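You operate a simulated robot arm through the tools that you are given. There is no shell and no other tool.

You run a simulated two-armed robot. Do the job below in one go: nothing can be reset, and whatever is moved stays where it is left.

## Task
Send the carriage home, clamp the three boards and run one cycle two-handed.
Fine: home before the clamps; start with both palm buttons.

Only the result counts: the job must be done as asked and must still hold three seconds after the hand-in. Knocking over, shifting, dropping, spilling or breaking anything else fails it.

## Robot
Two 6-joint arms with two-finger grippers on one trunk, on a base that moves. Base frame: it is fixed to the floor where the robot stands at the start and does not move with it; the origin is under the middle of the robot, x ahead of it, y to its left, z up. Lengths are in m, angles in rad, forces in N, time in s.
The left shoulder is at the start at [0.07, 0.176, 0.915], the right one opposite. With the tool pointing down near the work surface each hand reaches from about 0.48 to 0.76 m from the robot's upright axis, wherever it stands, measured 20 degrees to its own side. Places, roughly: drive switch [-0.5, -1.9, 0.8]; low clamp [-1.1, -3.4, 0.8]; main switch [-2.8, -9.1, 0.9]; middle clamp [-1, -3.5, 1.1]; red button [-2.4, -8.7, 1]; stop button [-0.1, -1.8, 0.9]; top clamp [-0.8, -3.5, 1.3]. Payload 2.45 kg a hand.
Tool frame (each hand has its own): the origin (TCP) lies between the finger pads and is the grasp point; the fingertips stand 0.026 m ahead of it; z points along the fingers, y is the line along which they close. The gripper opens to 0.096 m; its body begins 0.069 m behind the TCP.
Orientation is that of the tool frame in the base frame, as a unit quaternion [w, x, y, z]. With the fingers straight down and closing along the base's y, the tool's x points along the base's -x, its y along +y and its z along -z.

## Interface
- The arms move only by the tool jog_arm. It takes "left_increments", "right_increments" or both (then of equal length, played together; a hand with none holds still); each is text: rows parted by semicolons, each of 7 numbers parted by spaces: the shift along the base's x, y, z in units of 30 mm (1.0 is 30 mm), then the turn, a rotation vector about the base's x, y, z in units of 6 degrees (1.0 is 6 degrees), then the opening, from 0 (shut) to 1 (fully open). In form: tx ty tz wx wy wz gripper; .... A call has 1 to 20 rows; each row shifts and turns the commanded pose from where the row before left it. A call with a number of a shift or a turn outside -1 to 1 is refused whole. Rows are played at 5 a second. More than 0.05 m and 0.15 rad between two rows, or a gripper value outside its range, and nothing of the call is played. A pose out of reach is approached as far as the arm can. The call stops where the force on the tool passes 40 N (or 10 N more than at its start, if that is more) or the arm is blocked; 0.2 s more then pass. The fingers move at their own pace (about 0.1698 m/s each) and stop on an object; they squeeze with about 22 N. The grip force told is the motor's: it shows also when the fingers shut on nothing. Time passes only in rows, and 0.2 s behind the last, so rows that do not move let the fingers close. It gives the time, the measured TCP pose, the force on the tool (base axes), the opening and the grip force at its end, in the units of the frame above (readings bear some noise), with the torque about the TCP (base axes, N m) and any sound that the robot's microphone picked up.
- Cameras (640 x 400 px; columns grow to the right, rows downward): "scene" is now at [0.1439, -0.0098, 1.2548]; the picture's right is [-0.10, -1.00, 0.00], its down [-0.38, 0.04, -0.93] and it looks along [0.92, -0.09, -0.38] (base axes); focal length 273 px, centre (320, 200). "left" rides on the left gripper at [0.082, -0.003, -0.098] in its tool frame; the picture's right is [0.04, 1.00, 0.00], its down [-0.73, 0.03, -0.68] and it looks along [-0.68, 0.03, 0.73] (tool axes); focal length 256 px, centre (320, 200). "right" rides on the right gripper at [0.082, 0.003, -0.098] in its tool frame; the picture's right is [-0.04, 1.00, 0.00], its down [-0.73, -0.03, -0.68] and it looks along [-0.68, -0.03, 0.73] (tool axes); focal length 256 px, centre (320, 200). There is no depth. A picture from a camera that has moved, and an enlarged one, comes with that camera's place and axes in the base frame and with its lens.
- camera(camera): a new picture of that camera. It takes no simulated time.
- move_column(by): slides the trunk up (or, below 0, down) by that many m; the arms and the scene camera ride with it, the base frame stays. It gives what a move gives, with no picture.
- base_move(legs): drives the robot by 1 to 6 legs, each [ahead, left, turn to the left] in m, m and rad, along the robot's own axes; the way and the turn of a leg run together, so that a leg with both is an arc; at most 1.5 m and 3.142 rad a leg. The arms and the cameras ride along, it lands a little off, and it stops where it bumps. It gives what a move gives.
- turn_head(pan, tilt): turns the head with the scene camera to pan (to the left, within 1.501 rad either way) and tilt (down, from -0.506 to 1.204), counted from straight ahead of the robot. It gives what a move gives.
- close_up(camera, box): a new picture of the part [left, top, right, bottom] of that camera's present view, enlarged. It takes no simulated time.
- close_job(): hands the job in; it is judged then, once.

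Nothing tells you exact positions but the pictures and the camera data. Unless the task says otherwise, let go and move clear before handing in.

The tools are called after "Call:" as a command line: name --argument value ..., lists and objects as JSON in quotes. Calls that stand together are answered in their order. jog_arm: Moves the arms, as the interface text tells. Its arguments: {"type":"object","properties":{"left_increments":{"type":"string"},"right_increments":{"type":"string"}},"required":[]} The other tools are called the same way: move_column (by) moves the trunk up or down; base_move (legs) drives the base; turn_head (pan, tilt) turns the head that bears the scene camera; camera (camera) takes a picture; close_up (camera, box) takes an enlarged picture of a part of a camera's view; close_job () hands the job in.

At the start:

```text
t: 0.0
left_position: [0.5899, 0.2218, 1.1435]
left_orientation: [0.0, 0.001, 1.0, 0.001]
left_force: [-0.3, 0.0, 0.5]
left_moment: [-0.02, -0.01, -0.01]
left_gripper_width: 0.0962
left_finger_force: 0.0
right_position: [0.6083, -0.2125, 1.0351]
right_orientation: [0.0, 0.0, 1.0, 0.0]
right_force: [-0.5, -0.3, -0.5]
right_moment: [-0.02, 0.0, 0.01]
right_gripper_width: 0.0958
right_finger_force: 0.1
trunk travel left (down, up): [-0.4, 0.44]
robot x, y, heading: [0.0012, 0.0013, 0.001]
head pan, tilt (commanded): [-0.099, 0.387]
```

scene: 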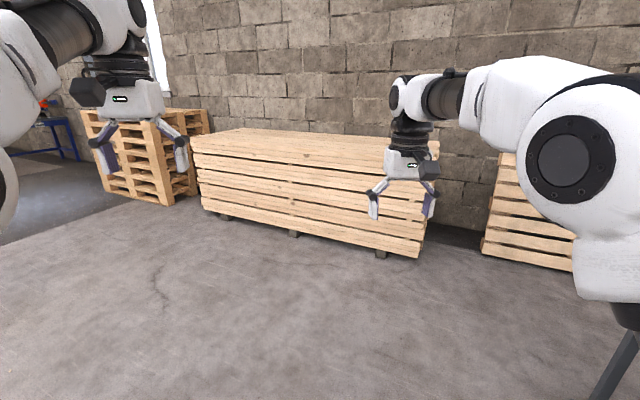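
right: 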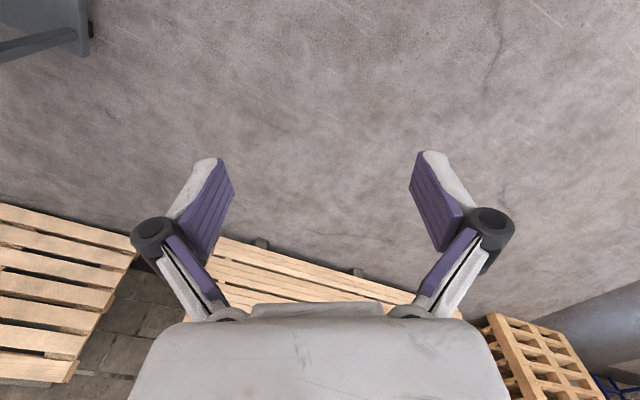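
left: 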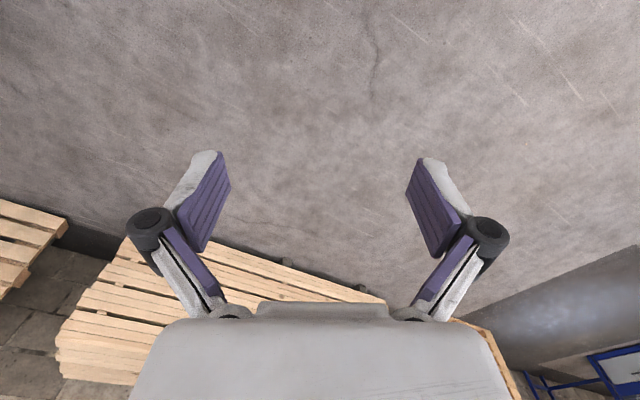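

I see a workshop with lumber stacks ahead; the machine should be to my right (negative y). I'll turn the head to look around before moving.

Call:
turn_head --pan -1.5 --tilt 0.2

Call:
camera --camera "scene"

```text
t: 1.5
left_position: [0.589, 0.22, 1.1434]
left_orientation: [0.0, 0.0, 1.0, 0.0]
left_force: [-0.3, 0.8, -0.5]
left_moment: [0.01, -0.01, -0.01]
left_gripper_width: 0.0961
left_finger_force: 0.1
right_position: [0.6084, -0.212, 1.0348]
right_orientation: [0.0, 0.0, 1.0, 0.001]
right_force: [-0.7, 0.5, -0.3]
right_moment: [0.02, -0.01, -0.01]
right_gripper_width: 0.0961
right_finger_force: 0.2
trunk travel left (down, up): [-0.4, 0.44]
robot x, y, heading: [-0.0025, 0.001, 0.001]
head pan, tilt (commanded): [-1.499, 0.201]
```

```text
taken
camera scene: at [0.0583, -0.0935, 1.2721], right [-1.0, -0.07, 0.0], down [-0.01, 0.2, -0.98], along [0.07, -0.98, -0.2], focal length 273 px, centre (320, 200)
```

scene: 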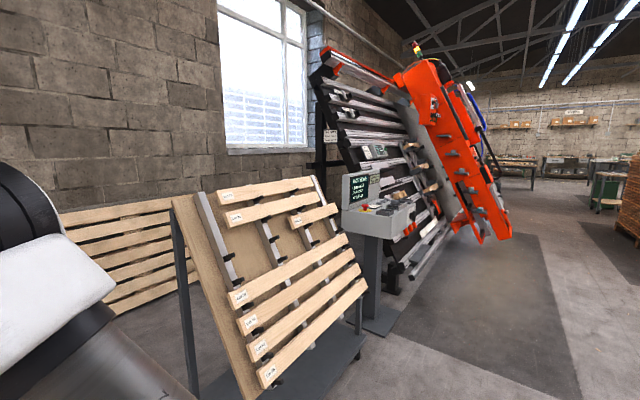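

I see a board rack, a control pedestal with a screen, and behind it a tilted machine with a red gantry. I'll enlarge these to read labels.

Call:
close_up --camera "scene" --box '[310, 130, 470, 230]'

Call:
close_up --camera "scene" --box '[310, 30, 530, 280]'

Call:
close_up --camera "scene" --box '[170, 170, 380, 390]'

Call:
close_up --camera "scene" --box '[480, 90, 640, 220]'

```text
4.00 times, centred on (390, 180) of scene
camera zoom: at [0.0583, -0.0935, 1.2721], right [-1.0, -0.07, 0.0], down [-0.01, 0.2, -0.98], along [0.07, -0.98, -0.2], focal length 1093 px, centre (40, 280)
```

zoom: 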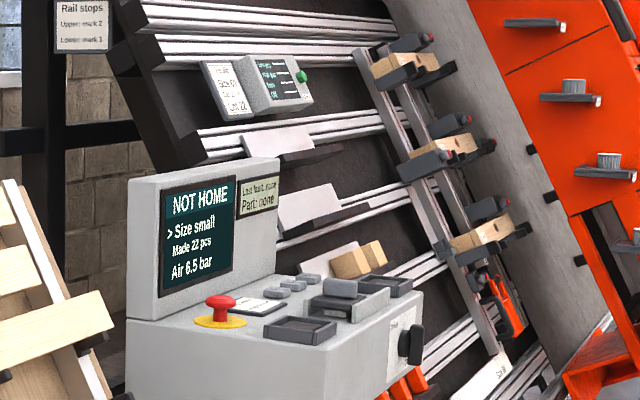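

```text
1.60 times, centred on (420, 155) of scene
camera zoom: at [0.0583, -0.0935, 1.2721], right [-1.0, -0.07, 0.0], down [-0.01, 0.2, -0.98], along [0.07, -0.98, -0.2], focal length 437 px, centre (160, 272)
```

zoom: 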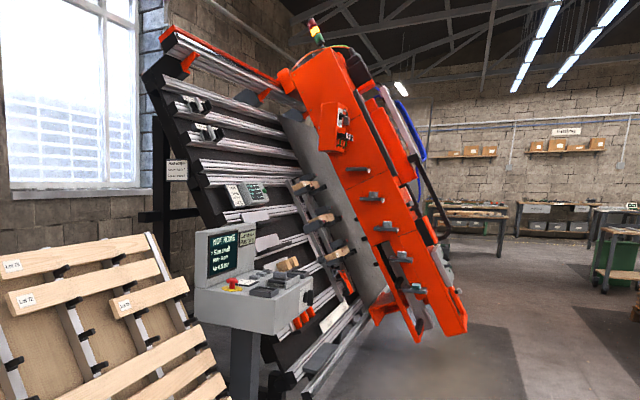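

```text
1.82 times, centred on (275, 280) of scene
camera zoom: at [0.0583, -0.0935, 1.2721], right [-1.0, -0.07, 0.0], down [-0.01, 0.2, -0.98], along [0.07, -0.98, -0.2], focal length 497 px, centre (402, 54)
```

zoom: 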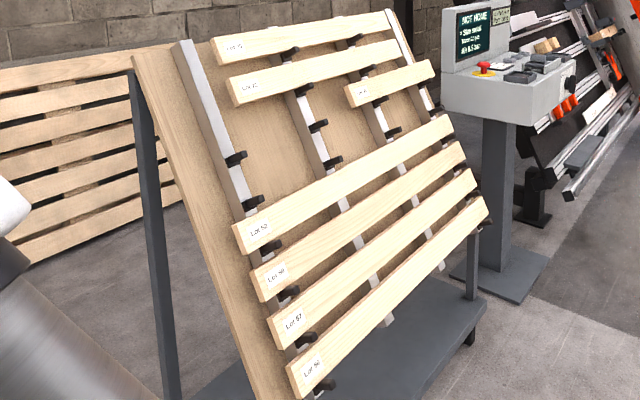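

```text
3.08 times, centred on (560, 155) of scene
camera zoom: at [0.0583, -0.0935, 1.2721], right [-1.0, -0.07, 0.0], down [-0.01, 0.2, -0.98], along [0.07, -0.98, -0.2], focal length 841 px, centre (-418, 338)
```

zoom: 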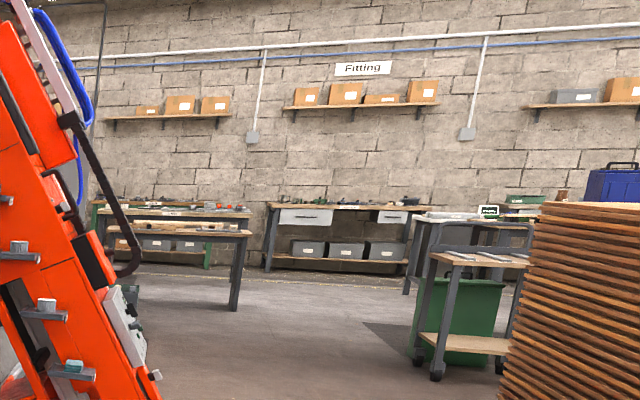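

The console reads "NOT HOME", size small, 22 pcs made; it stands around x −0.1…−0.5, y −1.9, with the board rack to its left. I'll turn right and move to the open side to look more closely.

Call:
base_move --legs '[[0, 0, -1.571], [0, -0.45, 0], [0.4, 0, 0]]'

Call:
turn_head --pan 0.15 --tilt 0.3

Call:
camera --camera "scene"

```text
t: 10.2
left_position: [-0.1971, -1.0078, 1.1436]
left_orientation: [-0.001, 0.7, 0.714, 0.001]
left_force: [1.0, 0.0, -0.5]
left_moment: [0.03, 0.01, 0.0]
left_gripper_width: 0.096
left_finger_force: 0.0
right_position: [-0.6322, -1.0364, 1.035]
right_orientation: [0.0, 0.7, 0.714, -0.001]
right_force: [0.5, -0.4, -0.7]
right_moment: [0.0, 0.0, 0.05]
right_gripper_width: 0.0961
right_finger_force: 0.1
trunk travel left (down, up): [-0.4, 0.44]
robot x, y, heading: [-0.4289, -0.424, -1.554]
head pan, tilt (commanded): [-1.499, 0.201]
```

```text
t: 11.9
left_position: [-0.1978, -1.0063, 1.1442]
left_orientation: [0.0, 0.7, 0.714, 0.0]
left_force: [0.2, -0.3, 0.2]
left_moment: [-0.03, -0.02, -0.01]
left_gripper_width: 0.0957
left_finger_force: 0.0
right_position: [-0.6316, -1.0341, 1.0341]
right_orientation: [0.0, 0.7, 0.714, 0.0]
right_force: [0.2, 0.3, 1.3]
right_moment: [0.0, -0.01, 0.0]
right_gripper_width: 0.0959
right_finger_force: 0.0
trunk travel left (down, up): [-0.4, 0.44]
robot x, y, heading: [-0.4358, -0.4222, -1.552]
head pan, tilt (commanded): [0.15, 0.3]
```

```text
taken
camera scene: at [-0.4137, -0.5659, 1.2628], right [-0.99, -0.17, 0.0], down [-0.05, 0.29, -0.96], along [0.16, -0.94, -0.3], focal length 273 px, centre (320, 200)
```

scene: 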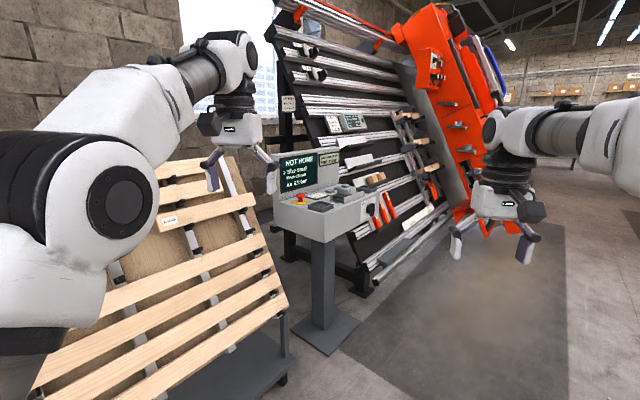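

Call:
close_up --camera "scene" --box '[265, 135, 405, 255]'

Call:
close_up --camera "scene" --box '[310, 90, 460, 210]'

Call:
close_up --camera "scene" --box '[270, 80, 370, 140]'

Call:
close_up --camera "scene" --box '[360, 0, 560, 240]'

```text
3.33 times, centred on (335, 195) of scene
camera zoom: at [-0.4137, -0.5659, 1.2628], right [-0.99, -0.17, 0.0], down [-0.05, 0.29, -0.96], along [0.16, -0.94, -0.3], focal length 911 px, centre (270, 217)
```

zoom: 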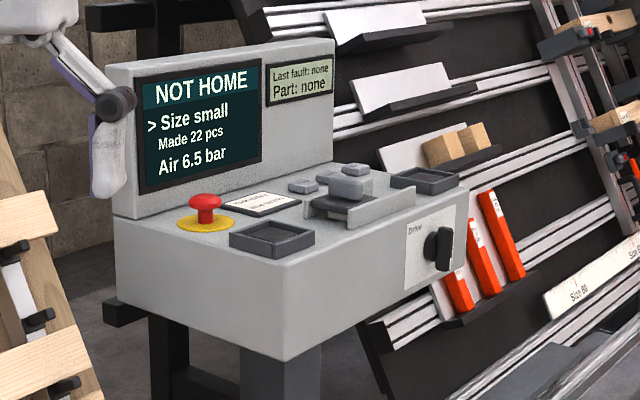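

```text
3.33 times, centred on (385, 150) of scene
camera zoom: at [-0.4137, -0.5659, 1.2628], right [-0.99, -0.17, 0.0], down [-0.05, 0.29, -0.96], along [0.16, -0.94, -0.3], focal length 911 px, centre (103, 367)
```

zoom: 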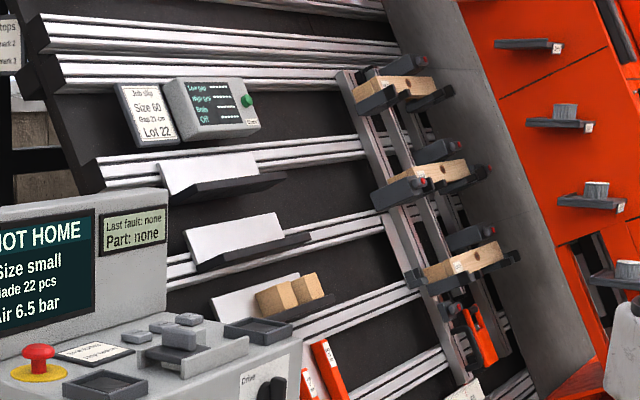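

```text
6.40 times, centred on (320, 110) of scene
camera zoom: at [-0.4137, -0.5659, 1.2628], right [-0.99, -0.17, 0.0], down [-0.05, 0.29, -0.96], along [0.16, -0.94, -0.3], focal length 1749 px, centre (320, 776)
```

zoom: 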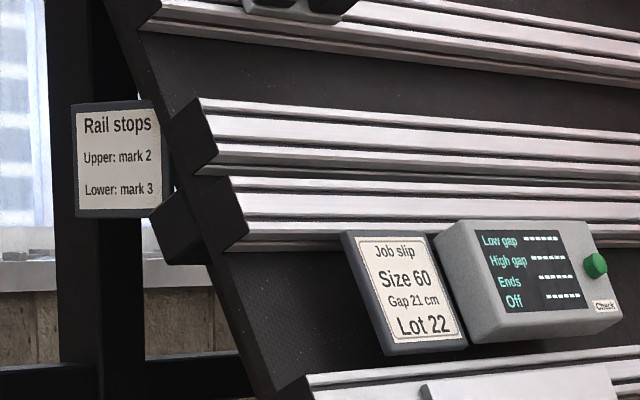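

```text
1.67 times, centred on (460, 120) of scene
camera zoom: at [-0.4137, -0.5659, 1.2628], right [-0.99, -0.17, 0.0], down [-0.05, 0.29, -0.96], along [0.16, -0.94, -0.3], focal length 456 px, centre (87, 333)
```

zoom: 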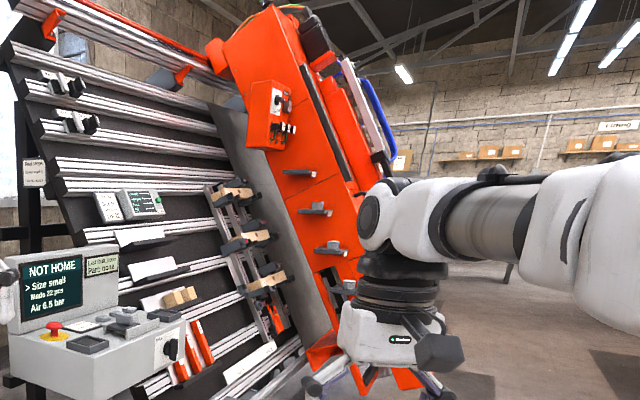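

I see the console in detail: stop mushroom, a card, small keys, two dark cups and a "Drive" rotary on the right end. I'll zoom further to read the card and labels.

Call:
close_up --camera "scene" --box '[295, 172, 375, 222]'

Call:
close_up --camera "scene" --box '[270, 140, 350, 200]'

Call:
close_up --camera "scene" --box '[385, 100, 455, 200]'

Call:
close_up --camera "scene" --box '[415, 30, 475, 100]'

```text
8.00 times, centred on (335, 197) of scene
camera zoom: at [-0.4137, -0.5659, 1.2628], right [-0.99, -0.17, 0.0], down [-0.05, 0.29, -0.96], along [0.16, -0.94, -0.3], focal length 2187 px, centre (200, 224)
```

zoom: 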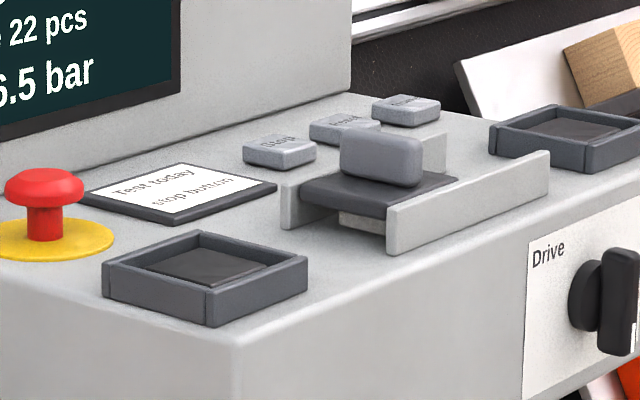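

```text
6.67 times, centred on (310, 170) of scene
camera zoom: at [-0.4137, -0.5659, 1.2628], right [-0.99, -0.17, 0.0], down [-0.05, 0.29, -0.96], along [0.16, -0.94, -0.3], focal length 1822 px, centre (387, 400)
```

zoom: 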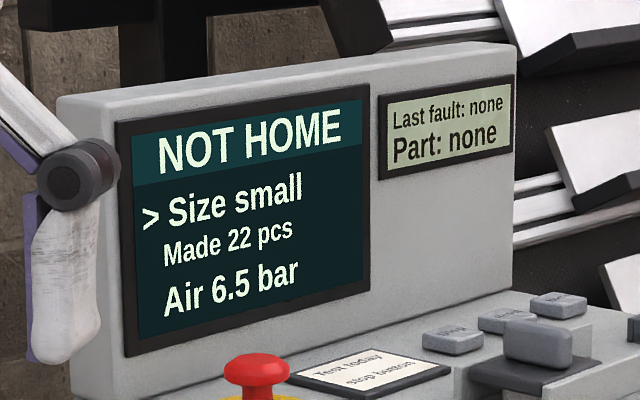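

```text
4.00 times, centred on (420, 150) of scene
camera zoom: at [-0.4137, -0.5659, 1.2628], right [-0.99, -0.17, 0.0], down [-0.05, 0.29, -0.96], along [0.16, -0.94, -0.3], focal length 1093 px, centre (-80, 400)
```

zoom: 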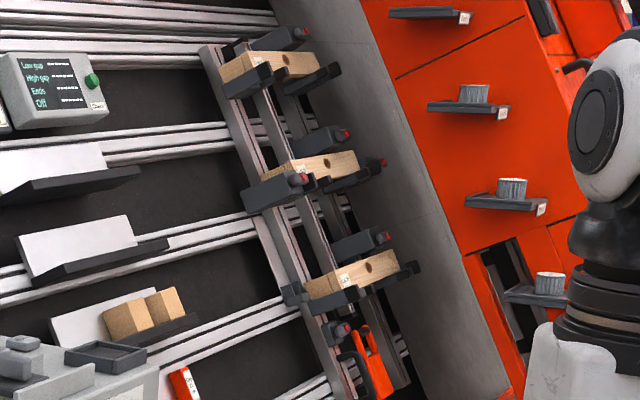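

```text
5.71 times, centred on (445, 65) of scene
camera zoom: at [-0.4137, -0.5659, 1.2628], right [-0.99, -0.17, 0.0], down [-0.05, 0.29, -0.96], along [0.16, -0.94, -0.3], focal length 1562 px, centre (-394, 971)
```

zoom: 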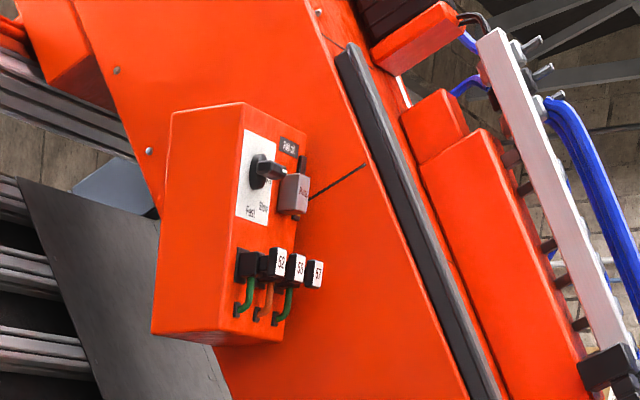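

The panel's front (the "Drive" face) seems to face the −x/+y side, so the operator stands on the machine's side. I'll drive round to the right to see the console and the machine from the front.

Call:
base_move --legs '[[0, -1.2, 0], [0.6, 0, 0.5]]'

Call:
turn_head --pan 0.0 --tilt 0.2

Call:
camera --camera "scene"

```text
t: 16.6
left_position: [-1.222, -1.0763, 1.1457]
left_orientation: [0.001, 0.756, 0.654, 0.001]
left_force: [-0.8, -0.7, -0.1]
left_moment: [0.03, -0.07, 0.02]
left_gripper_width: 0.096
left_finger_force: 0.1
right_position: [-1.6558, -1.0313, 1.034]
right_orientation: [0.002, 0.757, 0.653, 0.001]
right_force: [-0.4, 0.5, -0.3]
right_moment: [0.04, -0.08, 0.02]
right_gripper_width: 0.096
right_finger_force: 0.2
trunk travel left (down, up): [-0.4, 0.44]
robot x, y, heading: [-1.3531, -0.4608, -1.72]
head pan, tilt (commanded): [0.15, 0.3]
stopped in leg 1: the robot was blocked; the commanded pose is now the measured one
```

```text
t: 17.3
left_position: [-1.217, -1.0765, 1.144]
left_orientation: [-0.001, 0.756, 0.655, 0.0]
left_force: [1.1, -0.4, 0.8]
left_moment: [0.01, -0.03, 0.04]
left_gripper_width: 0.0961
left_finger_force: 0.0
right_position: [-1.6501, -1.0318, 1.0352]
right_orientation: [0.0, 0.756, 0.654, -0.001]
right_force: [-0.3, 0.4, -0.2]
right_moment: [0.01, 0.0, -0.01]
right_gripper_width: 0.0959
right_finger_force: 0.1
trunk travel left (down, up): [-0.4, 0.44]
robot x, y, heading: [-1.3543, -0.4621, -1.712]
head pan, tilt (commanded): [0.0, 0.201]
```

```text
taken
camera scene: at [-1.3715, -0.6039, 1.2721], right [-0.99, 0.14, 0.0], down [0.03, 0.2, -0.98], along [-0.14, -0.97, -0.2], focal length 273 px, centre (320, 200)
```

scene: 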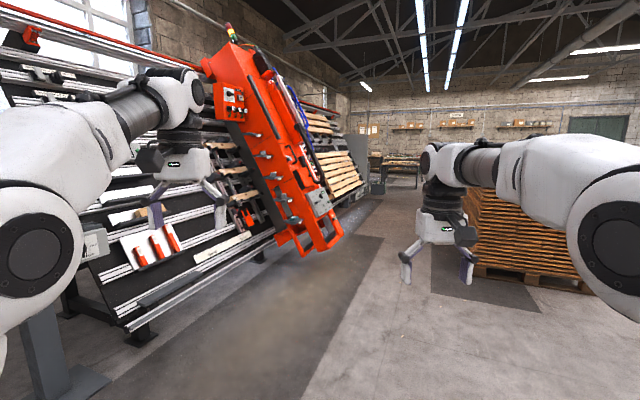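

The base bumped something on my right and turned slightly. I'll look to the right to see what it was before moving again.

Call:
turn_head --pan -1.45 --tilt 0.7

Call:
camera --camera "scene"

Call:
turn_head --pan -1.0 --tilt 0.3

Call:
camera --camera "scene"

```text
t: 18.8
left_position: [-1.2182, -1.0761, 1.1441]
left_orientation: [-0.001, 0.756, 0.654, -0.001]
left_force: [0.5, 0.1, -0.6]
left_moment: [-0.03, -0.04, 0.0]
left_gripper_width: 0.0958
left_finger_force: 0.1
right_position: [-1.6503, -1.0342, 1.0347]
right_orientation: [0.001, 0.755, 0.655, 0.0]
right_force: [0.3, 0.2, 0.3]
right_moment: [-0.02, -0.03, -0.02]
right_gripper_width: 0.0957
right_finger_force: 0.0
trunk travel left (down, up): [-0.4, 0.44]
robot x, y, heading: [-1.3484, -0.4628, -1.711]
head pan, tilt (commanded): [-1.45, 0.7]
```

```text
taken
camera scene: at [-1.4436, -0.5097, 1.2268], right [0.02, 1.0, 0.0], down [0.64, -0.01, -0.77], along [-0.76, 0.02, -0.64], focal length 273 px, centre (320, 200)
```

scene: 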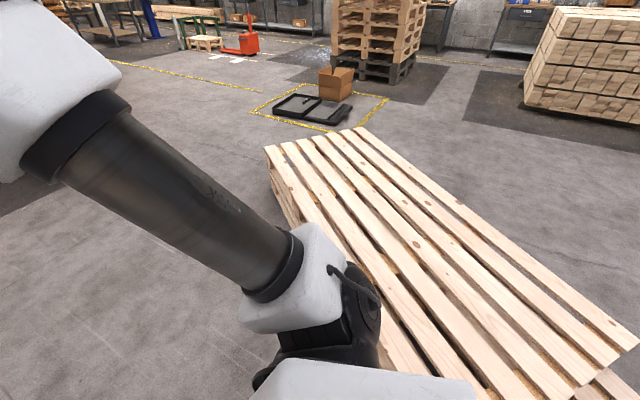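

```text
t: 19.7
left_position: [-1.2166, -1.076, 1.1445]
left_orientation: [-0.001, 0.756, 0.655, -0.001]
left_force: [0.1, 0.8, 0.5]
left_moment: [0.01, 0.0, -0.03]
left_gripper_width: 0.0961
left_finger_force: 0.0
right_position: [-1.6507, -1.032, 1.0349]
right_orientation: [0.0, 0.756, 0.654, 0.0]
right_force: [0.4, -0.2, 0.5]
right_moment: [0.04, 0.0, 0.0]
right_gripper_width: 0.0961
right_finger_force: 0.0
trunk travel left (down, up): [-0.4, 0.44]
robot x, y, heading: [-1.3523, -0.4621, -1.713]
head pan, tilt (commanded): [-1.0, 0.3]
```

```text
taken
camera scene: at [-1.4438, -0.5502, 1.2628], right [-0.41, 0.91, 0.0], down [0.27, 0.12, -0.95], along [-0.87, -0.39, -0.3], focal length 273 px, centre (320, 200)
```

scene: 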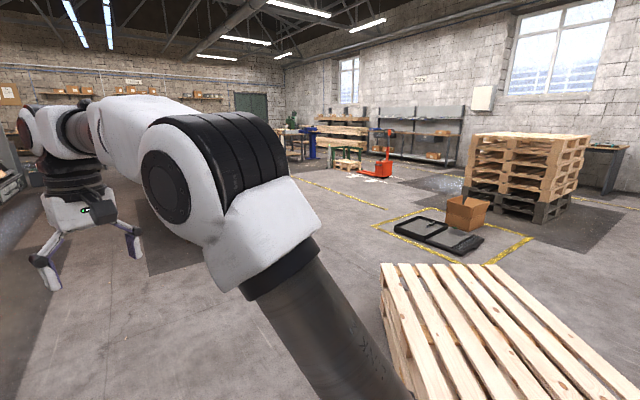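

A low stack of slatted boards stands behind my right side; it looks undisturbed, and I'll keep away from it. I'll go ahead, then turn left to face the console and machine.

Call:
base_move --legs '[[0.55, 0.05, 0], [0, 0, 0.7]]'

Call:
turn_head --pan 0.2 --tilt 0.25

Call:
camera --camera "scene"

Call:
turn_head --pan -0.4 --tilt 0.1

Call:
camera --camera "scene"

```text
t: 24.8
left_position: [-0.8786, -1.3837, 1.1434]
left_orientation: [-0.001, 0.482, 0.876, -0.001]
left_force: [0.5, 0.2, -0.9]
left_moment: [-0.06, 0.02, -0.03]
left_gripper_width: 0.0962
left_finger_force: 0.1
right_position: [-1.2371, -1.6326, 1.035]
right_orientation: [0.0, 0.483, 0.876, -0.001]
right_force: [0.0, 0.0, 0.0]
right_moment: [-0.01, -0.02, -0.01]
right_gripper_width: 0.096
right_finger_force: 0.0
trunk travel left (down, up): [-0.4, 0.44]
robot x, y, heading: [-1.3805, -1.0063, -1.01]
head pan, tilt (commanded): [-1.0, 0.3]
```

```text
t: 26.2
left_position: [-0.8781, -1.3843, 1.1433]
left_orientation: [0.0, 0.482, 0.876, 0.0]
left_force: [-0.1, 0.3, 0.5]
left_moment: [0.02, -0.03, 0.02]
left_gripper_width: 0.096
left_finger_force: 0.0
right_position: [-1.2372, -1.6309, 1.0354]
right_orientation: [0.0, 0.484, 0.875, 0.0]
right_force: [0.6, 0.7, -0.9]
right_moment: [0.02, -0.01, 0.01]
right_gripper_width: 0.0959
right_finger_force: 0.1
trunk travel left (down, up): [-0.4, 0.44]
robot x, y, heading: [-1.3828, -1.0032, -1.009]
head pan, tilt (commanded): [0.201, 0.25]
```

```text
taken
camera scene: at [-1.2888, -1.1148, 1.2676], right [-0.72, -0.69, 0.0], down [-0.17, 0.18, -0.97], along [0.67, -0.7, -0.25], focal length 273 px, centre (320, 200)
```

scene: 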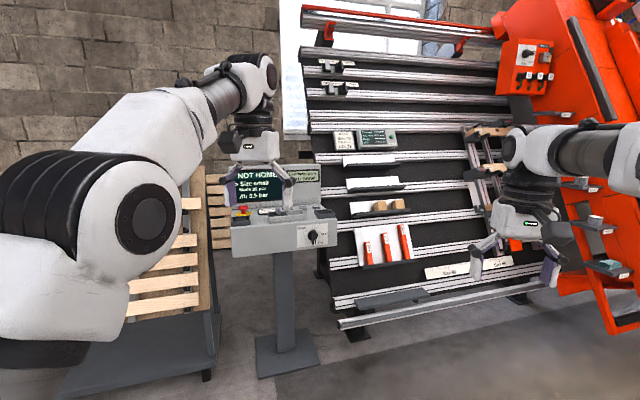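

```text
t: 27.2
left_position: [-0.8793, -1.3827, 1.1441]
left_orientation: [0.0, 0.482, 0.876, 0.0]
left_force: [-0.6, -0.8, -0.9]
left_moment: [0.0, -0.01, 0.01]
left_gripper_width: 0.0958
left_finger_force: 0.0
right_position: [-1.2374, -1.6325, 1.035]
right_orientation: [0.0, 0.483, 0.875, 0.0]
right_force: [0.1, 1.1, -0.6]
right_moment: [0.03, -0.01, -0.01]
right_gripper_width: 0.0963
right_finger_force: 0.1
trunk travel left (down, up): [-0.4, 0.44]
robot x, y, heading: [-1.3826, -1.0056, -1.008]
head pan, tilt (commanded): [-0.4, 0.099]
```

```text
taken
camera scene: at [-1.3383, -1.138, 1.2815], right [-0.99, -0.16, 0.0], down [-0.02, 0.1, -0.99], along [0.16, -0.98, -0.1], focal length 273 px, centre (320, 200)
```

scene: 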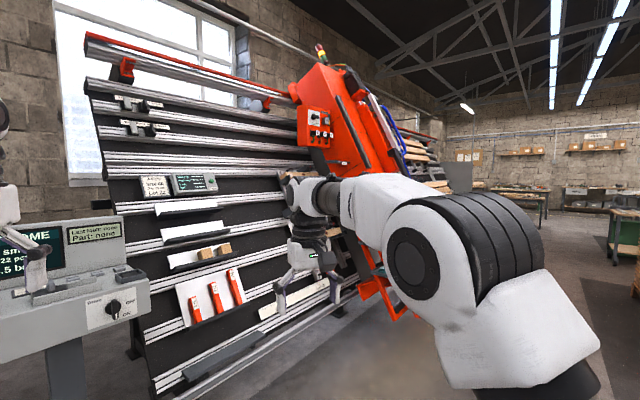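

Now I see the console from its front, with a Drive switch with marked positions. I'll enlarge the switch, the keys and the machine bed.

Call:
turn_head --pan 0.3 --tilt 0.25

Call:
close_up --camera "scene" --box '[220, 150, 380, 270]'

Call:
camera --camera "scene"

```text
t: 28.2
left_position: [-0.8796, -1.3841, 1.1435]
left_orientation: [0.0, 0.482, 0.876, -0.001]
left_force: [0.3, 0.3, 0.2]
left_moment: [0.02, -0.01, 0.04]
left_gripper_width: 0.0961
left_finger_force: 0.0
right_position: [-1.2368, -1.632, 1.0349]
right_orientation: [0.0, 0.483, 0.876, 0.0]
right_force: [0.3, 0.3, -1.1]
right_moment: [-0.03, 0.02, 0.04]
right_gripper_width: 0.0962
right_finger_force: 0.1
trunk travel left (down, up): [-0.4, 0.44]
robot x, y, heading: [-1.378, -1.005, -1.012]
head pan, tilt (commanded): [0.3, 0.25]
```

```text
3.33 times, centred on (300, 210) of scene
camera zoom: at [-1.2824, -1.1081, 1.2676], right [-0.65, -0.76, 0.0], down [-0.19, 0.16, -0.97], along [0.74, -0.63, -0.25], focal length 911 px, centre (387, 167)
```

zoom: 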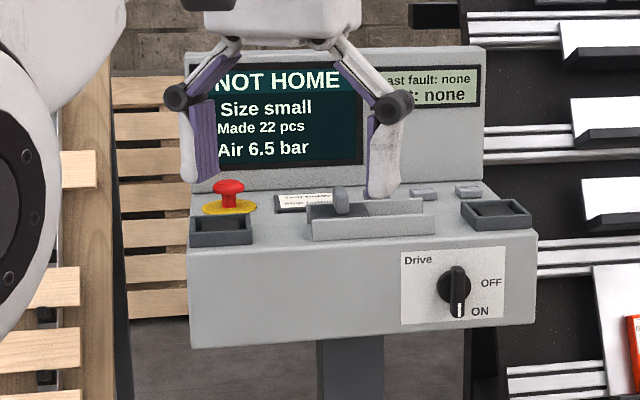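

```text
taken
camera scene: at [-1.2824, -1.1081, 1.2676], right [-0.65, -0.76, 0.0], down [-0.19, 0.16, -0.97], along [0.74, -0.63, -0.25], focal length 273 px, centre (320, 200)
```

scene: 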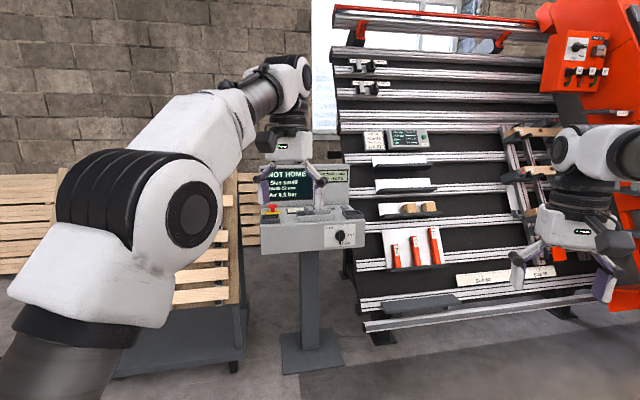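

The Drive switch points at ON, and the two dark cups at the front corners of the console look like the palm buttons (about [-0.22,-1.72,0.87] and [-0.42,-2.07,0.87]). I'll raise the trunk for clearance, and approach the console squarely.

Call:
move_column --by 0.15

Call:
base_move --legs '[[0, 0, 0.485], [0.5, -0.234, 0]]'

Call:
turn_head --pan 0.0 --tilt 0.6

Call:
camera --camera "scene"

Call:
camera --camera "right"

Call:
camera --camera "left"

```text
t: 30.0
left_position: [-0.879, -1.3834, 1.2927]
left_orientation: [-0.001, 0.482, 0.876, -0.001]
left_force: [0.9, -0.7, -0.8]
left_moment: [-0.01, 0.0, 0.0]
left_gripper_width: 0.0959
left_finger_force: 0.0
right_position: [-1.2376, -1.632, 1.1852]
right_orientation: [0.0, 0.483, 0.875, 0.0]
right_force: [0.2, 0.1, 0.1]
right_moment: [0.04, 0.0, 0.01]
right_gripper_width: 0.096
right_finger_force: 0.1
trunk travel left (down, up): [-0.55, 0.29]
robot x, y, heading: [-1.383, -1.0056, -1.01]
head pan, tilt (commanded): [0.3, 0.25]
```

```text
t: 34.6
left_position: [-0.4357, -1.5402, 1.2947]
left_orientation: [0.001, 0.251, 0.968, -0.001]
left_force: [-0.9, -0.8, 0.0]
left_moment: [0.0, -0.03, -0.03]
left_gripper_width: 0.0961
left_finger_force: 0.0
right_position: [-0.6294, -1.9281, 1.1847]
right_orientation: [0.0, 0.252, 0.968, 0.0]
right_force: [0.4, -0.5, 0.2]
right_moment: [-0.01, 0.0, 0.0]
right_gripper_width: 0.0959
right_finger_force: 0.0
trunk travel left (down, up): [-0.55, 0.29]
robot x, y, heading: [-1.0564, -1.449, -0.51]
head pan, tilt (commanded): [0.3, 0.25]
```

```text
t: 35.4
left_position: [-0.4348, -1.5397, 1.2944]
left_orientation: [0.0, 0.251, 0.968, -0.001]
left_force: [0.4, -0.8, 0.2]
left_moment: [0.02, -0.04, -0.01]
left_gripper_width: 0.0955
left_finger_force: 0.1
right_position: [-0.6313, -1.9288, 1.1858]
right_orientation: [0.001, 0.253, 0.968, 0.0]
right_force: [0.2, -0.7, -0.7]
right_moment: [0.03, 0.01, 0.02]
right_gripper_width: 0.0961
right_finger_force: 0.1
trunk travel left (down, up): [-0.55, 0.29]
robot x, y, heading: [-1.0518, -1.4484, -0.51]
head pan, tilt (commanded): [0.0, 0.6]
```

```text
taken
camera scene: at [-0.9357, -1.5148, 1.3854], right [-0.49, -0.87, 0.0], down [-0.49, 0.28, -0.83], along [0.72, -0.4, -0.56], focal length 273 px, centre (320, 200)
```

scene: 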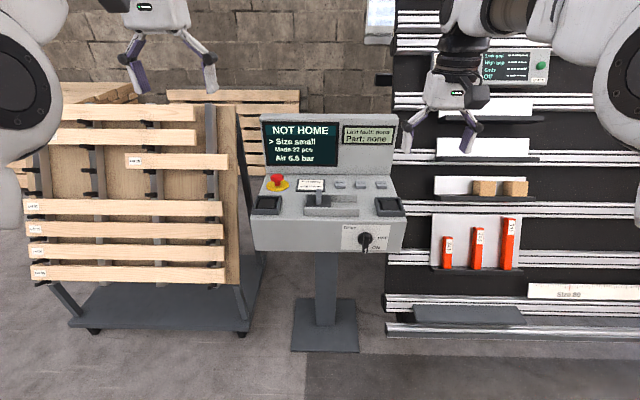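

```text
taken
camera right: at [-0.7024, -1.8858, 1.2836], right [0.52, 0.85, 0.0], down [0.63, -0.38, 0.68], along [0.58, -0.36, -0.73], focal length 256 px, centre (320, 200)
```

right: 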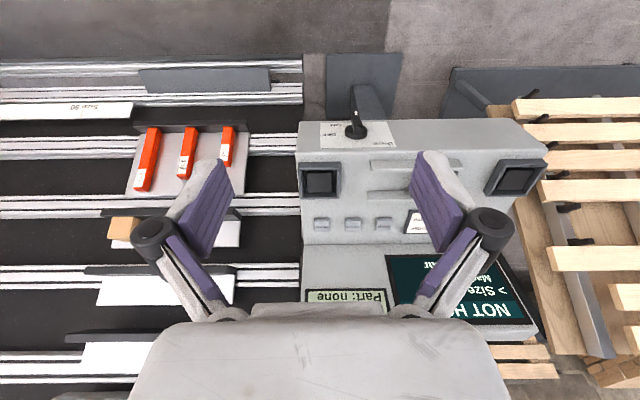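

```text
taken
camera left: at [-0.509, -1.5021, 1.3924], right [0.45, 0.89, 0.0], down [0.66, -0.33, 0.68], along [0.61, -0.31, -0.73], focal length 256 px, centre (320, 200)
```

left: 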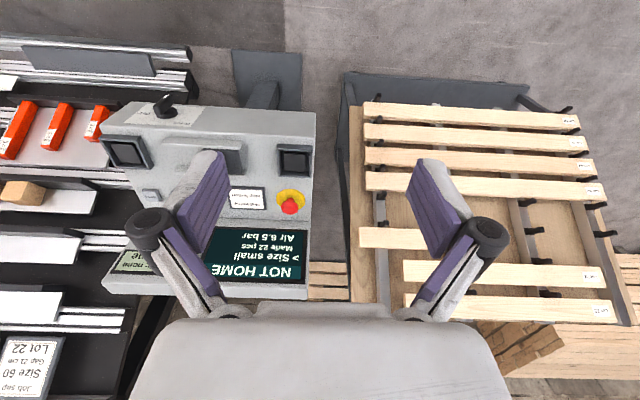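

Call:
close_up --camera "scene" --box '[245, 165, 415, 265]'

Call:
close_up --camera "right" --box '[290, 100, 550, 260]'

Call:
close_up --camera "left" --box '[90, 80, 320, 220]'

Call:
close_up --camera "scene" --box '[320, 170, 410, 220]'

```text
3.76 times, centred on (330, 215) of scene
camera zoom: at [-0.9357, -1.5148, 1.3854], right [-0.49, -0.87, 0.0], down [-0.49, 0.28, -0.83], along [0.72, -0.4, -0.56], focal length 1029 px, centre (282, 144)
```

zoom: 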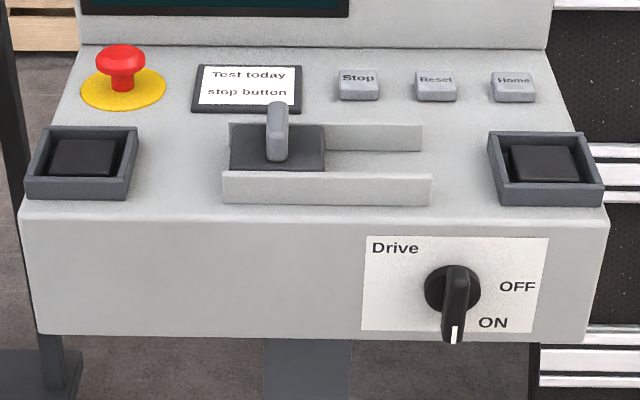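

```text
2.46 times, centred on (420, 180) of right
camera zoom: at [-0.7024, -1.8858, 1.2836], right [0.52, 0.85, 0.0], down [0.63, -0.38, 0.68], along [0.58, -0.36, -0.73], focal length 630 px, centre (74, 249)
```

zoom: 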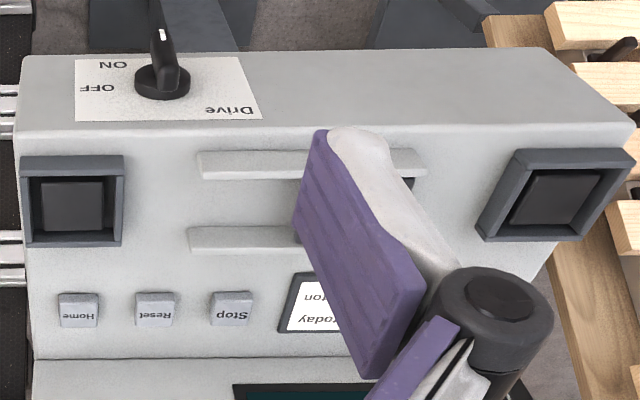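

```text
2.78 times, centred on (205, 150) of left
camera zoom: at [-0.509, -1.5021, 1.3924], right [0.45, 0.89, 0.0], down [0.66, -0.33, 0.68], along [0.61, -0.31, -0.73], focal length 712 px, centre (640, 339)
```

zoom: 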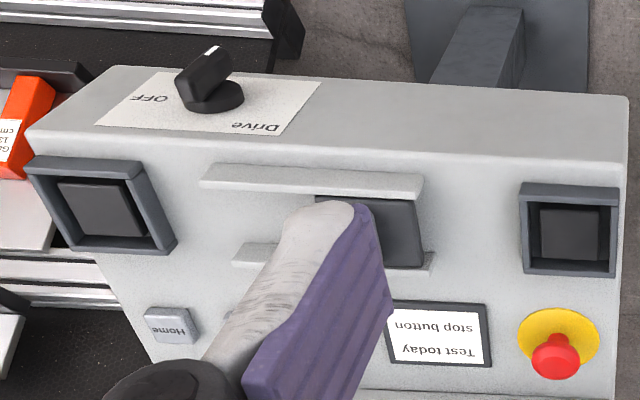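

```text
7.11 times, centred on (365, 195) of scene
camera zoom: at [-0.9357, -1.5148, 1.3854], right [-0.49, -0.87, 0.0], down [-0.49, 0.28, -0.83], along [0.72, -0.4, -0.56], focal length 1944 px, centre (0, 236)
```

zoom: 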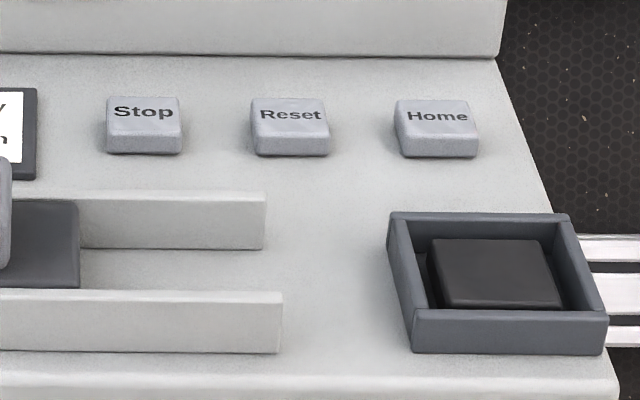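

I can read the keys: Stop, Reset, Home at the back; black palm buttons sit in the two collars. Before pressing Home I want to see where the carriage travels and how the clamps look.

Call:
turn_head --pan -0.75 --tilt 0.15

Call:
camera --camera "scene"

Call:
close_up --camera "scene" --box '[300, 130, 460, 260]'

```text
t: 36.5
left_position: [-0.4351, -1.539, 1.2944]
left_orientation: [0.0, 0.251, 0.968, -0.001]
left_force: [1.1, 0.8, 0.4]
left_moment: [0.0, -0.01, 0.03]
left_gripper_width: 0.096
left_finger_force: 0.0
right_position: [-0.6315, -1.9281, 1.1856]
right_orientation: [0.0, 0.252, 0.968, 0.0]
right_force: [0.3, -0.6, -0.8]
right_moment: [0.0, -0.02, -0.02]
right_gripper_width: 0.0961
right_finger_force: 0.0
trunk travel left (down, up): [-0.55, 0.29]
robot x, y, heading: [-1.057, -1.4445, -0.508]
head pan, tilt (commanded): [-0.75, 0.15]
```

```text
taken
camera scene: at [-0.9844, -1.5602, 1.4268], right [-0.95, -0.31, 0.0], down [-0.05, 0.14, -0.99], along [0.3, -0.94, -0.15], focal length 273 px, centre (320, 200)
```

scene: 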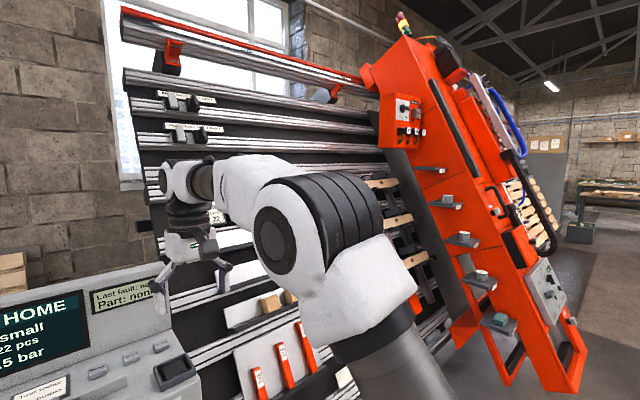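

```text
3.08 times, centred on (380, 195) of scene
camera zoom: at [-0.9844, -1.5602, 1.4268], right [-0.95, -0.31, 0.0], down [-0.05, 0.14, -0.99], along [0.3, -0.94, -0.15], focal length 841 px, centre (135, 215)
```

zoom: 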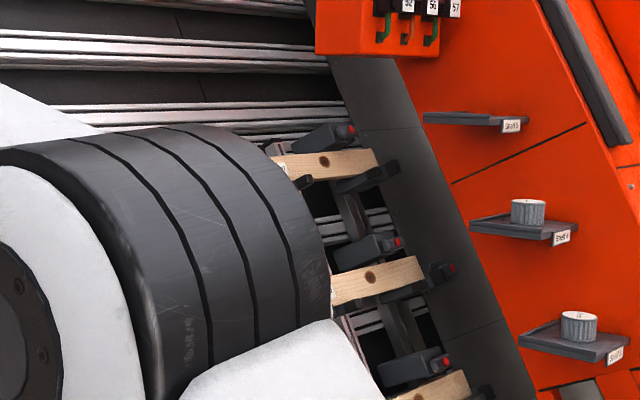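

The clamps are grey blocks with red tips over each board next to the red carriage; I'll look closer after homing. Now I move the last 0.3 m to the console so that both palm buttons and the Home key are within reach.

Call:
base_move --legs '[[0.29, 0, -0.015]]'

Call:
turn_head --pan -0.1 --tilt 0.75

Call:
camera --camera "scene"

Call:
camera --camera "right"

```text
t: 38.5
left_position: [-0.1919, -1.6905, 1.2943]
left_orientation: [0.001, 0.26, 0.966, -0.001]
left_force: [0.0, -0.6, -0.4]
left_moment: [0.04, -0.03, 0.0]
left_gripper_width: 0.0959
left_finger_force: 0.0
right_position: [-0.3945, -2.0752, 1.1856]
right_orientation: [0.001, 0.26, 0.966, 0.0]
right_force: [0.1, -0.2, 0.0]
right_moment: [-0.01, 0.0, -0.01]
right_gripper_width: 0.0959
right_finger_force: 0.0
trunk travel left (down, up): [-0.55, 0.29]
robot x, y, heading: [-0.8161, -1.5846, -0.525]
head pan, tilt (commanded): [-0.75, 0.15]
```

```text
t: 39.5
left_position: [-0.1916, -1.6892, 1.2935]
left_orientation: [0.001, 0.259, 0.966, -0.001]
left_force: [0.3, -0.5, -0.5]
left_moment: [0.02, -0.02, -0.01]
left_gripper_width: 0.0956
left_finger_force: 0.0
right_position: [-0.3937, -2.0755, 1.1852]
right_orientation: [0.0, 0.26, 0.966, 0.0]
right_force: [-0.1, 0.0, 0.2]
right_moment: [-0.01, 0.01, 0.0]
right_gripper_width: 0.0961
right_finger_force: 0.0
trunk travel left (down, up): [-0.55, 0.29]
robot x, y, heading: [-0.8118, -1.5894, -0.526]
head pan, tilt (commanded): [-0.099, 0.75]
```

```text
taken
camera scene: at [-0.701, -1.6609, 1.3726], right [-0.59, -0.81, 0.0], down [-0.55, 0.4, -0.73], along [0.59, -0.43, -0.68], focal length 273 px, centre (320, 200)
```

scene: 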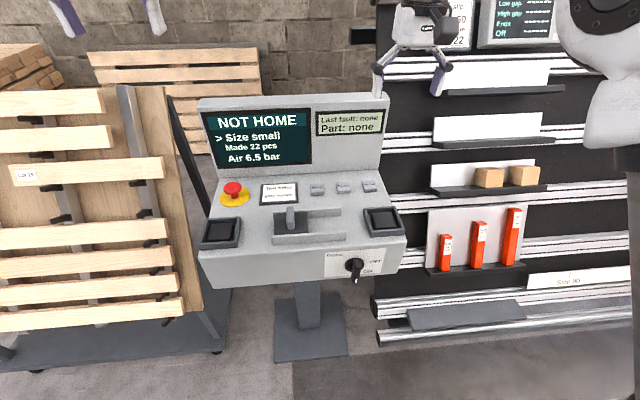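

```text
taken
camera right: at [-0.4646, -2.0314, 1.2837], right [0.54, 0.84, 0.0], down [0.62, -0.39, 0.68], along [0.57, -0.36, -0.73], focal length 256 px, centre (320, 200)
```

right: 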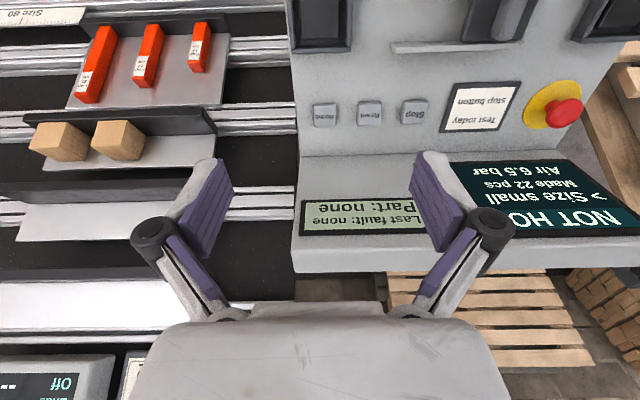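

I place the Home key at about [-0.294, -2.129, 0.86]. I'll shut the right gripper, tilt it 24° forward so the hand body stays off the screen, and hover it over Home.

Call:
jog_arm --right_increments "0.337 -0.181 -0.9 -0.502 -0.865 0 0; 0.337 -0.181 -0.9 -0.502 -0.865 0 0; 0.337 -0.181 -0.9 -0.502 -0.865 0 0; 0.337 -0.181 -0.9 -0.502 -0.865 0 0; 0.337 -0.181 -0.9 0 0 0 0; 0.337 -0.181 -0.9 0 0 0 0; 0.337 -0.181 -0.9 0 0 0 0; 0.337 -0.181 -0.9 0 0 0 0; 0.337 -0.181 -0.9 0 0 0 0; 0 0 0 0 0 0 0"

Call:
camera --camera "scene"

Call:
camera --camera "right"

```text
t: 41.7
left_position: [-0.1927, -1.6895, 1.294]
left_orientation: [0.0, 0.26, 0.966, -0.001]
left_force: [-0.5, -0.4, 0.2]
left_moment: [0.02, -0.01, -0.01]
left_gripper_width: 0.096
left_finger_force: 0.0
right_position: [-0.3026, -2.1241, 0.9419]
right_orientation: [0.202, 0.253, 0.945, -0.054]
right_force: [-0.4, -0.8, -0.8]
right_moment: [-0.01, -0.03, -0.01]
right_gripper_width: 0.0
right_finger_force: 21.6
trunk travel left (down, up): [-0.55, 0.29]
robot x, y, heading: [-0.8131, -1.5877, -0.522]
head pan, tilt (commanded): [-0.099, 0.75]
```

```text
taken
camera scene: at [-0.7015, -1.6604, 1.3726], right [-0.59, -0.81, 0.0], down [-0.55, 0.4, -0.73], along [0.59, -0.43, -0.68], focal length 273 px, centre (320, 200)
```

scene: 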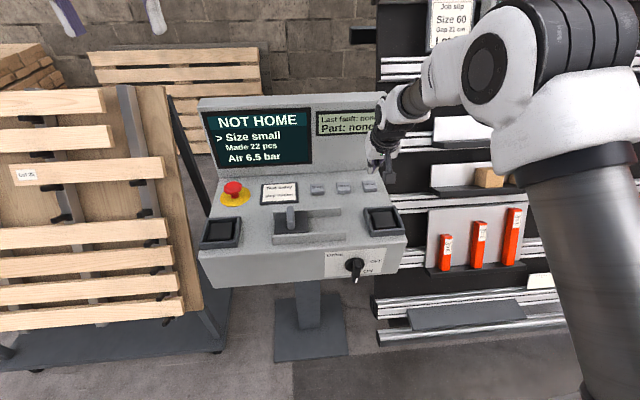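

```text
taken
camera right: at [-0.4013, -2.064, 0.9975], right [0.53, 0.85, 0.02], down [0.32, -0.22, 0.92], along [0.78, -0.49, -0.39], focal length 256 px, centre (320, 200)
```

right: 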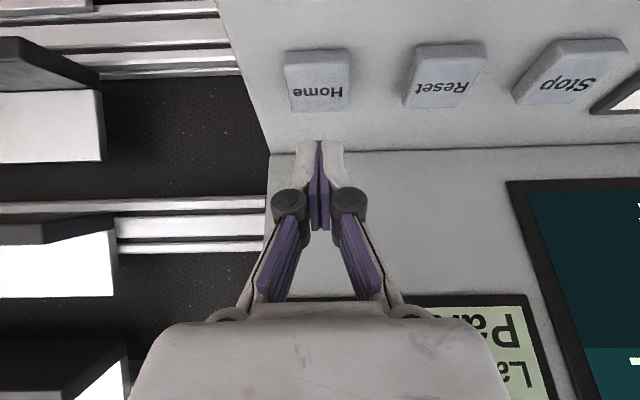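

The closed fingertips sit right above the Home key, lined up in the picture. I'll lower them carefully in small steps and watch the force.

Call:
jog_arm --right_increments "0 0 -0.7 0 0 0 0; 0 0 -0.7 0 0 0 0; 0 0 -0.1 0 0 0 0; 0 0 -0.1 0 0 0 0; 0 0 -0.1 0 0 0 0; 0 0 -0.1 0 0 0 0"

Call:
close_up --camera "right" --box '[220, 20, 420, 180]'

```text
t: 43.1
left_position: [-0.1942, -1.6863, 1.2951]
left_orientation: [0.001, 0.259, 0.966, -0.001]
left_force: [-0.8, 0.1, -0.5]
left_moment: [0.02, 0.0, 0.01]
left_gripper_width: 0.0958
left_finger_force: 0.0
right_position: [-0.3021, -2.1238, 0.8938]
right_orientation: [0.207, 0.253, 0.943, -0.056]
right_force: [8.9, -11.1, 35.6]
right_moment: [-0.28, -0.19, 0.04]
right_gripper_width: 0.0059
right_finger_force: 28.4
trunk travel left (down, up): [-0.55, 0.29]
robot x, y, heading: [-0.8096, -1.5904, -0.525]
head pan, tilt (commanded): [-0.099, 0.75]
heard: click
```

```text
2.50 times, centred on (320, 100) of right
camera zoom: at [-0.401, -2.0633, 0.9494], right [0.53, 0.85, 0.02], down [0.32, -0.22, 0.92], along [0.79, -0.49, -0.38], focal length 640 px, centre (320, 450)
```

zoom: 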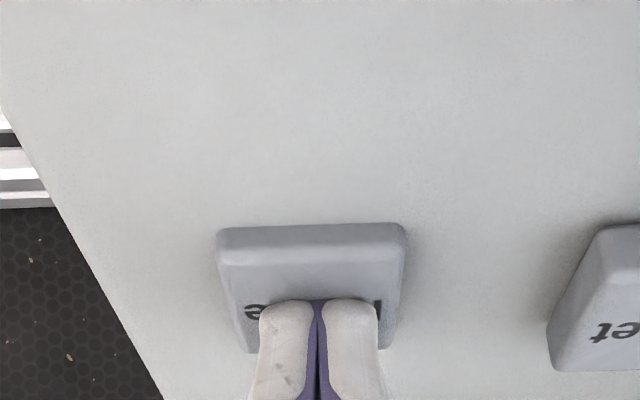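

A click came with about 36 N on the tool, so Home was pressed. I'll lift off and look at the screen and carriage.

Call:
jog_arm --right_increments "0 0 0.5 0 0 0 0; 0 0 1 0 0 0 0; 0 0 1 0 0 0 0; 0 0 0 0 0 0 0; 0 0 0 0 0 0 0"

Call:
camera --camera "scene"

Call:
turn_head --pan -0.7 --tilt 0.1

Call:
camera --camera "scene"

```text
t: 44.3
left_position: [-0.1915, -1.6892, 1.2942]
left_orientation: [0.001, 0.26, 0.966, -0.001]
left_force: [1.1, -0.2, -0.5]
left_moment: [0.0, 0.0, 0.03]
left_gripper_width: 0.096
left_finger_force: 0.0
right_position: [-0.3019, -2.1259, 0.9649]
right_orientation: [0.201, 0.255, 0.944, -0.055]
right_force: [0.5, 0.4, 0.4]
right_moment: [0.02, -0.02, 0.0]
right_gripper_width: 0.0
right_finger_force: 28.6
trunk travel left (down, up): [-0.55, 0.29]
robot x, y, heading: [-0.8108, -1.5844, -0.524]
head pan, tilt (commanded): [-0.099, 0.75]
```

```text
taken
camera scene: at [-0.7012, -1.6605, 1.3725], right [-0.59, -0.81, 0.0], down [-0.55, 0.4, -0.73], along [0.59, -0.43, -0.68], focal length 273 px, centre (320, 200)
```

scene: 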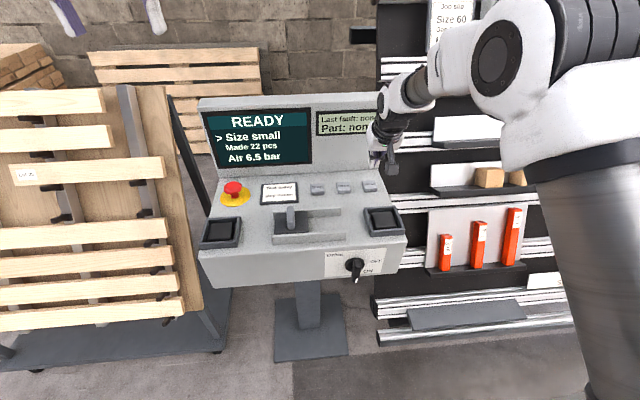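

```text
t: 45.3
left_position: [-0.192, -1.6904, 1.2957]
left_orientation: [0.0, 0.259, 0.966, -0.001]
left_force: [0.1, 0.3, -1.4]
left_moment: [-0.04, -0.01, 0.0]
left_gripper_width: 0.0957
left_finger_force: 0.1
right_position: [-0.3018, -2.1255, 0.9638]
right_orientation: [0.201, 0.254, 0.944, -0.054]
right_force: [-0.9, 0.2, 0.1]
right_moment: [-0.01, 0.0, 0.03]
right_gripper_width: 0.0
right_finger_force: 28.8
trunk travel left (down, up): [-0.55, 0.29]
robot x, y, heading: [-0.8098, -1.5827, -0.527]
head pan, tilt (commanded): [-0.7, 0.099]
```

```text
taken
camera scene: at [-0.7368, -1.699, 1.4314], right [-0.94, -0.34, 0.0], down [-0.03, 0.09, -0.99], along [0.34, -0.94, -0.1], focal length 273 px, centre (320, 200)
```

scene: 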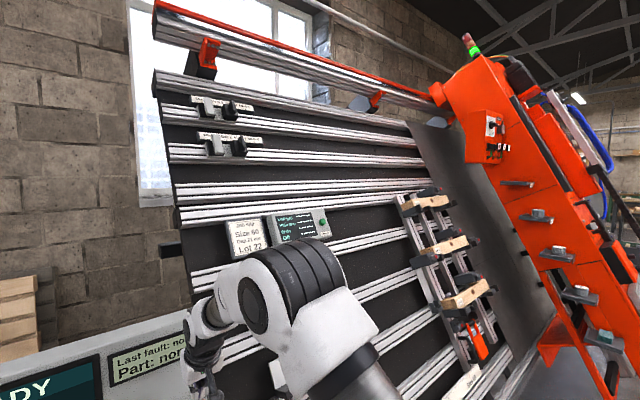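

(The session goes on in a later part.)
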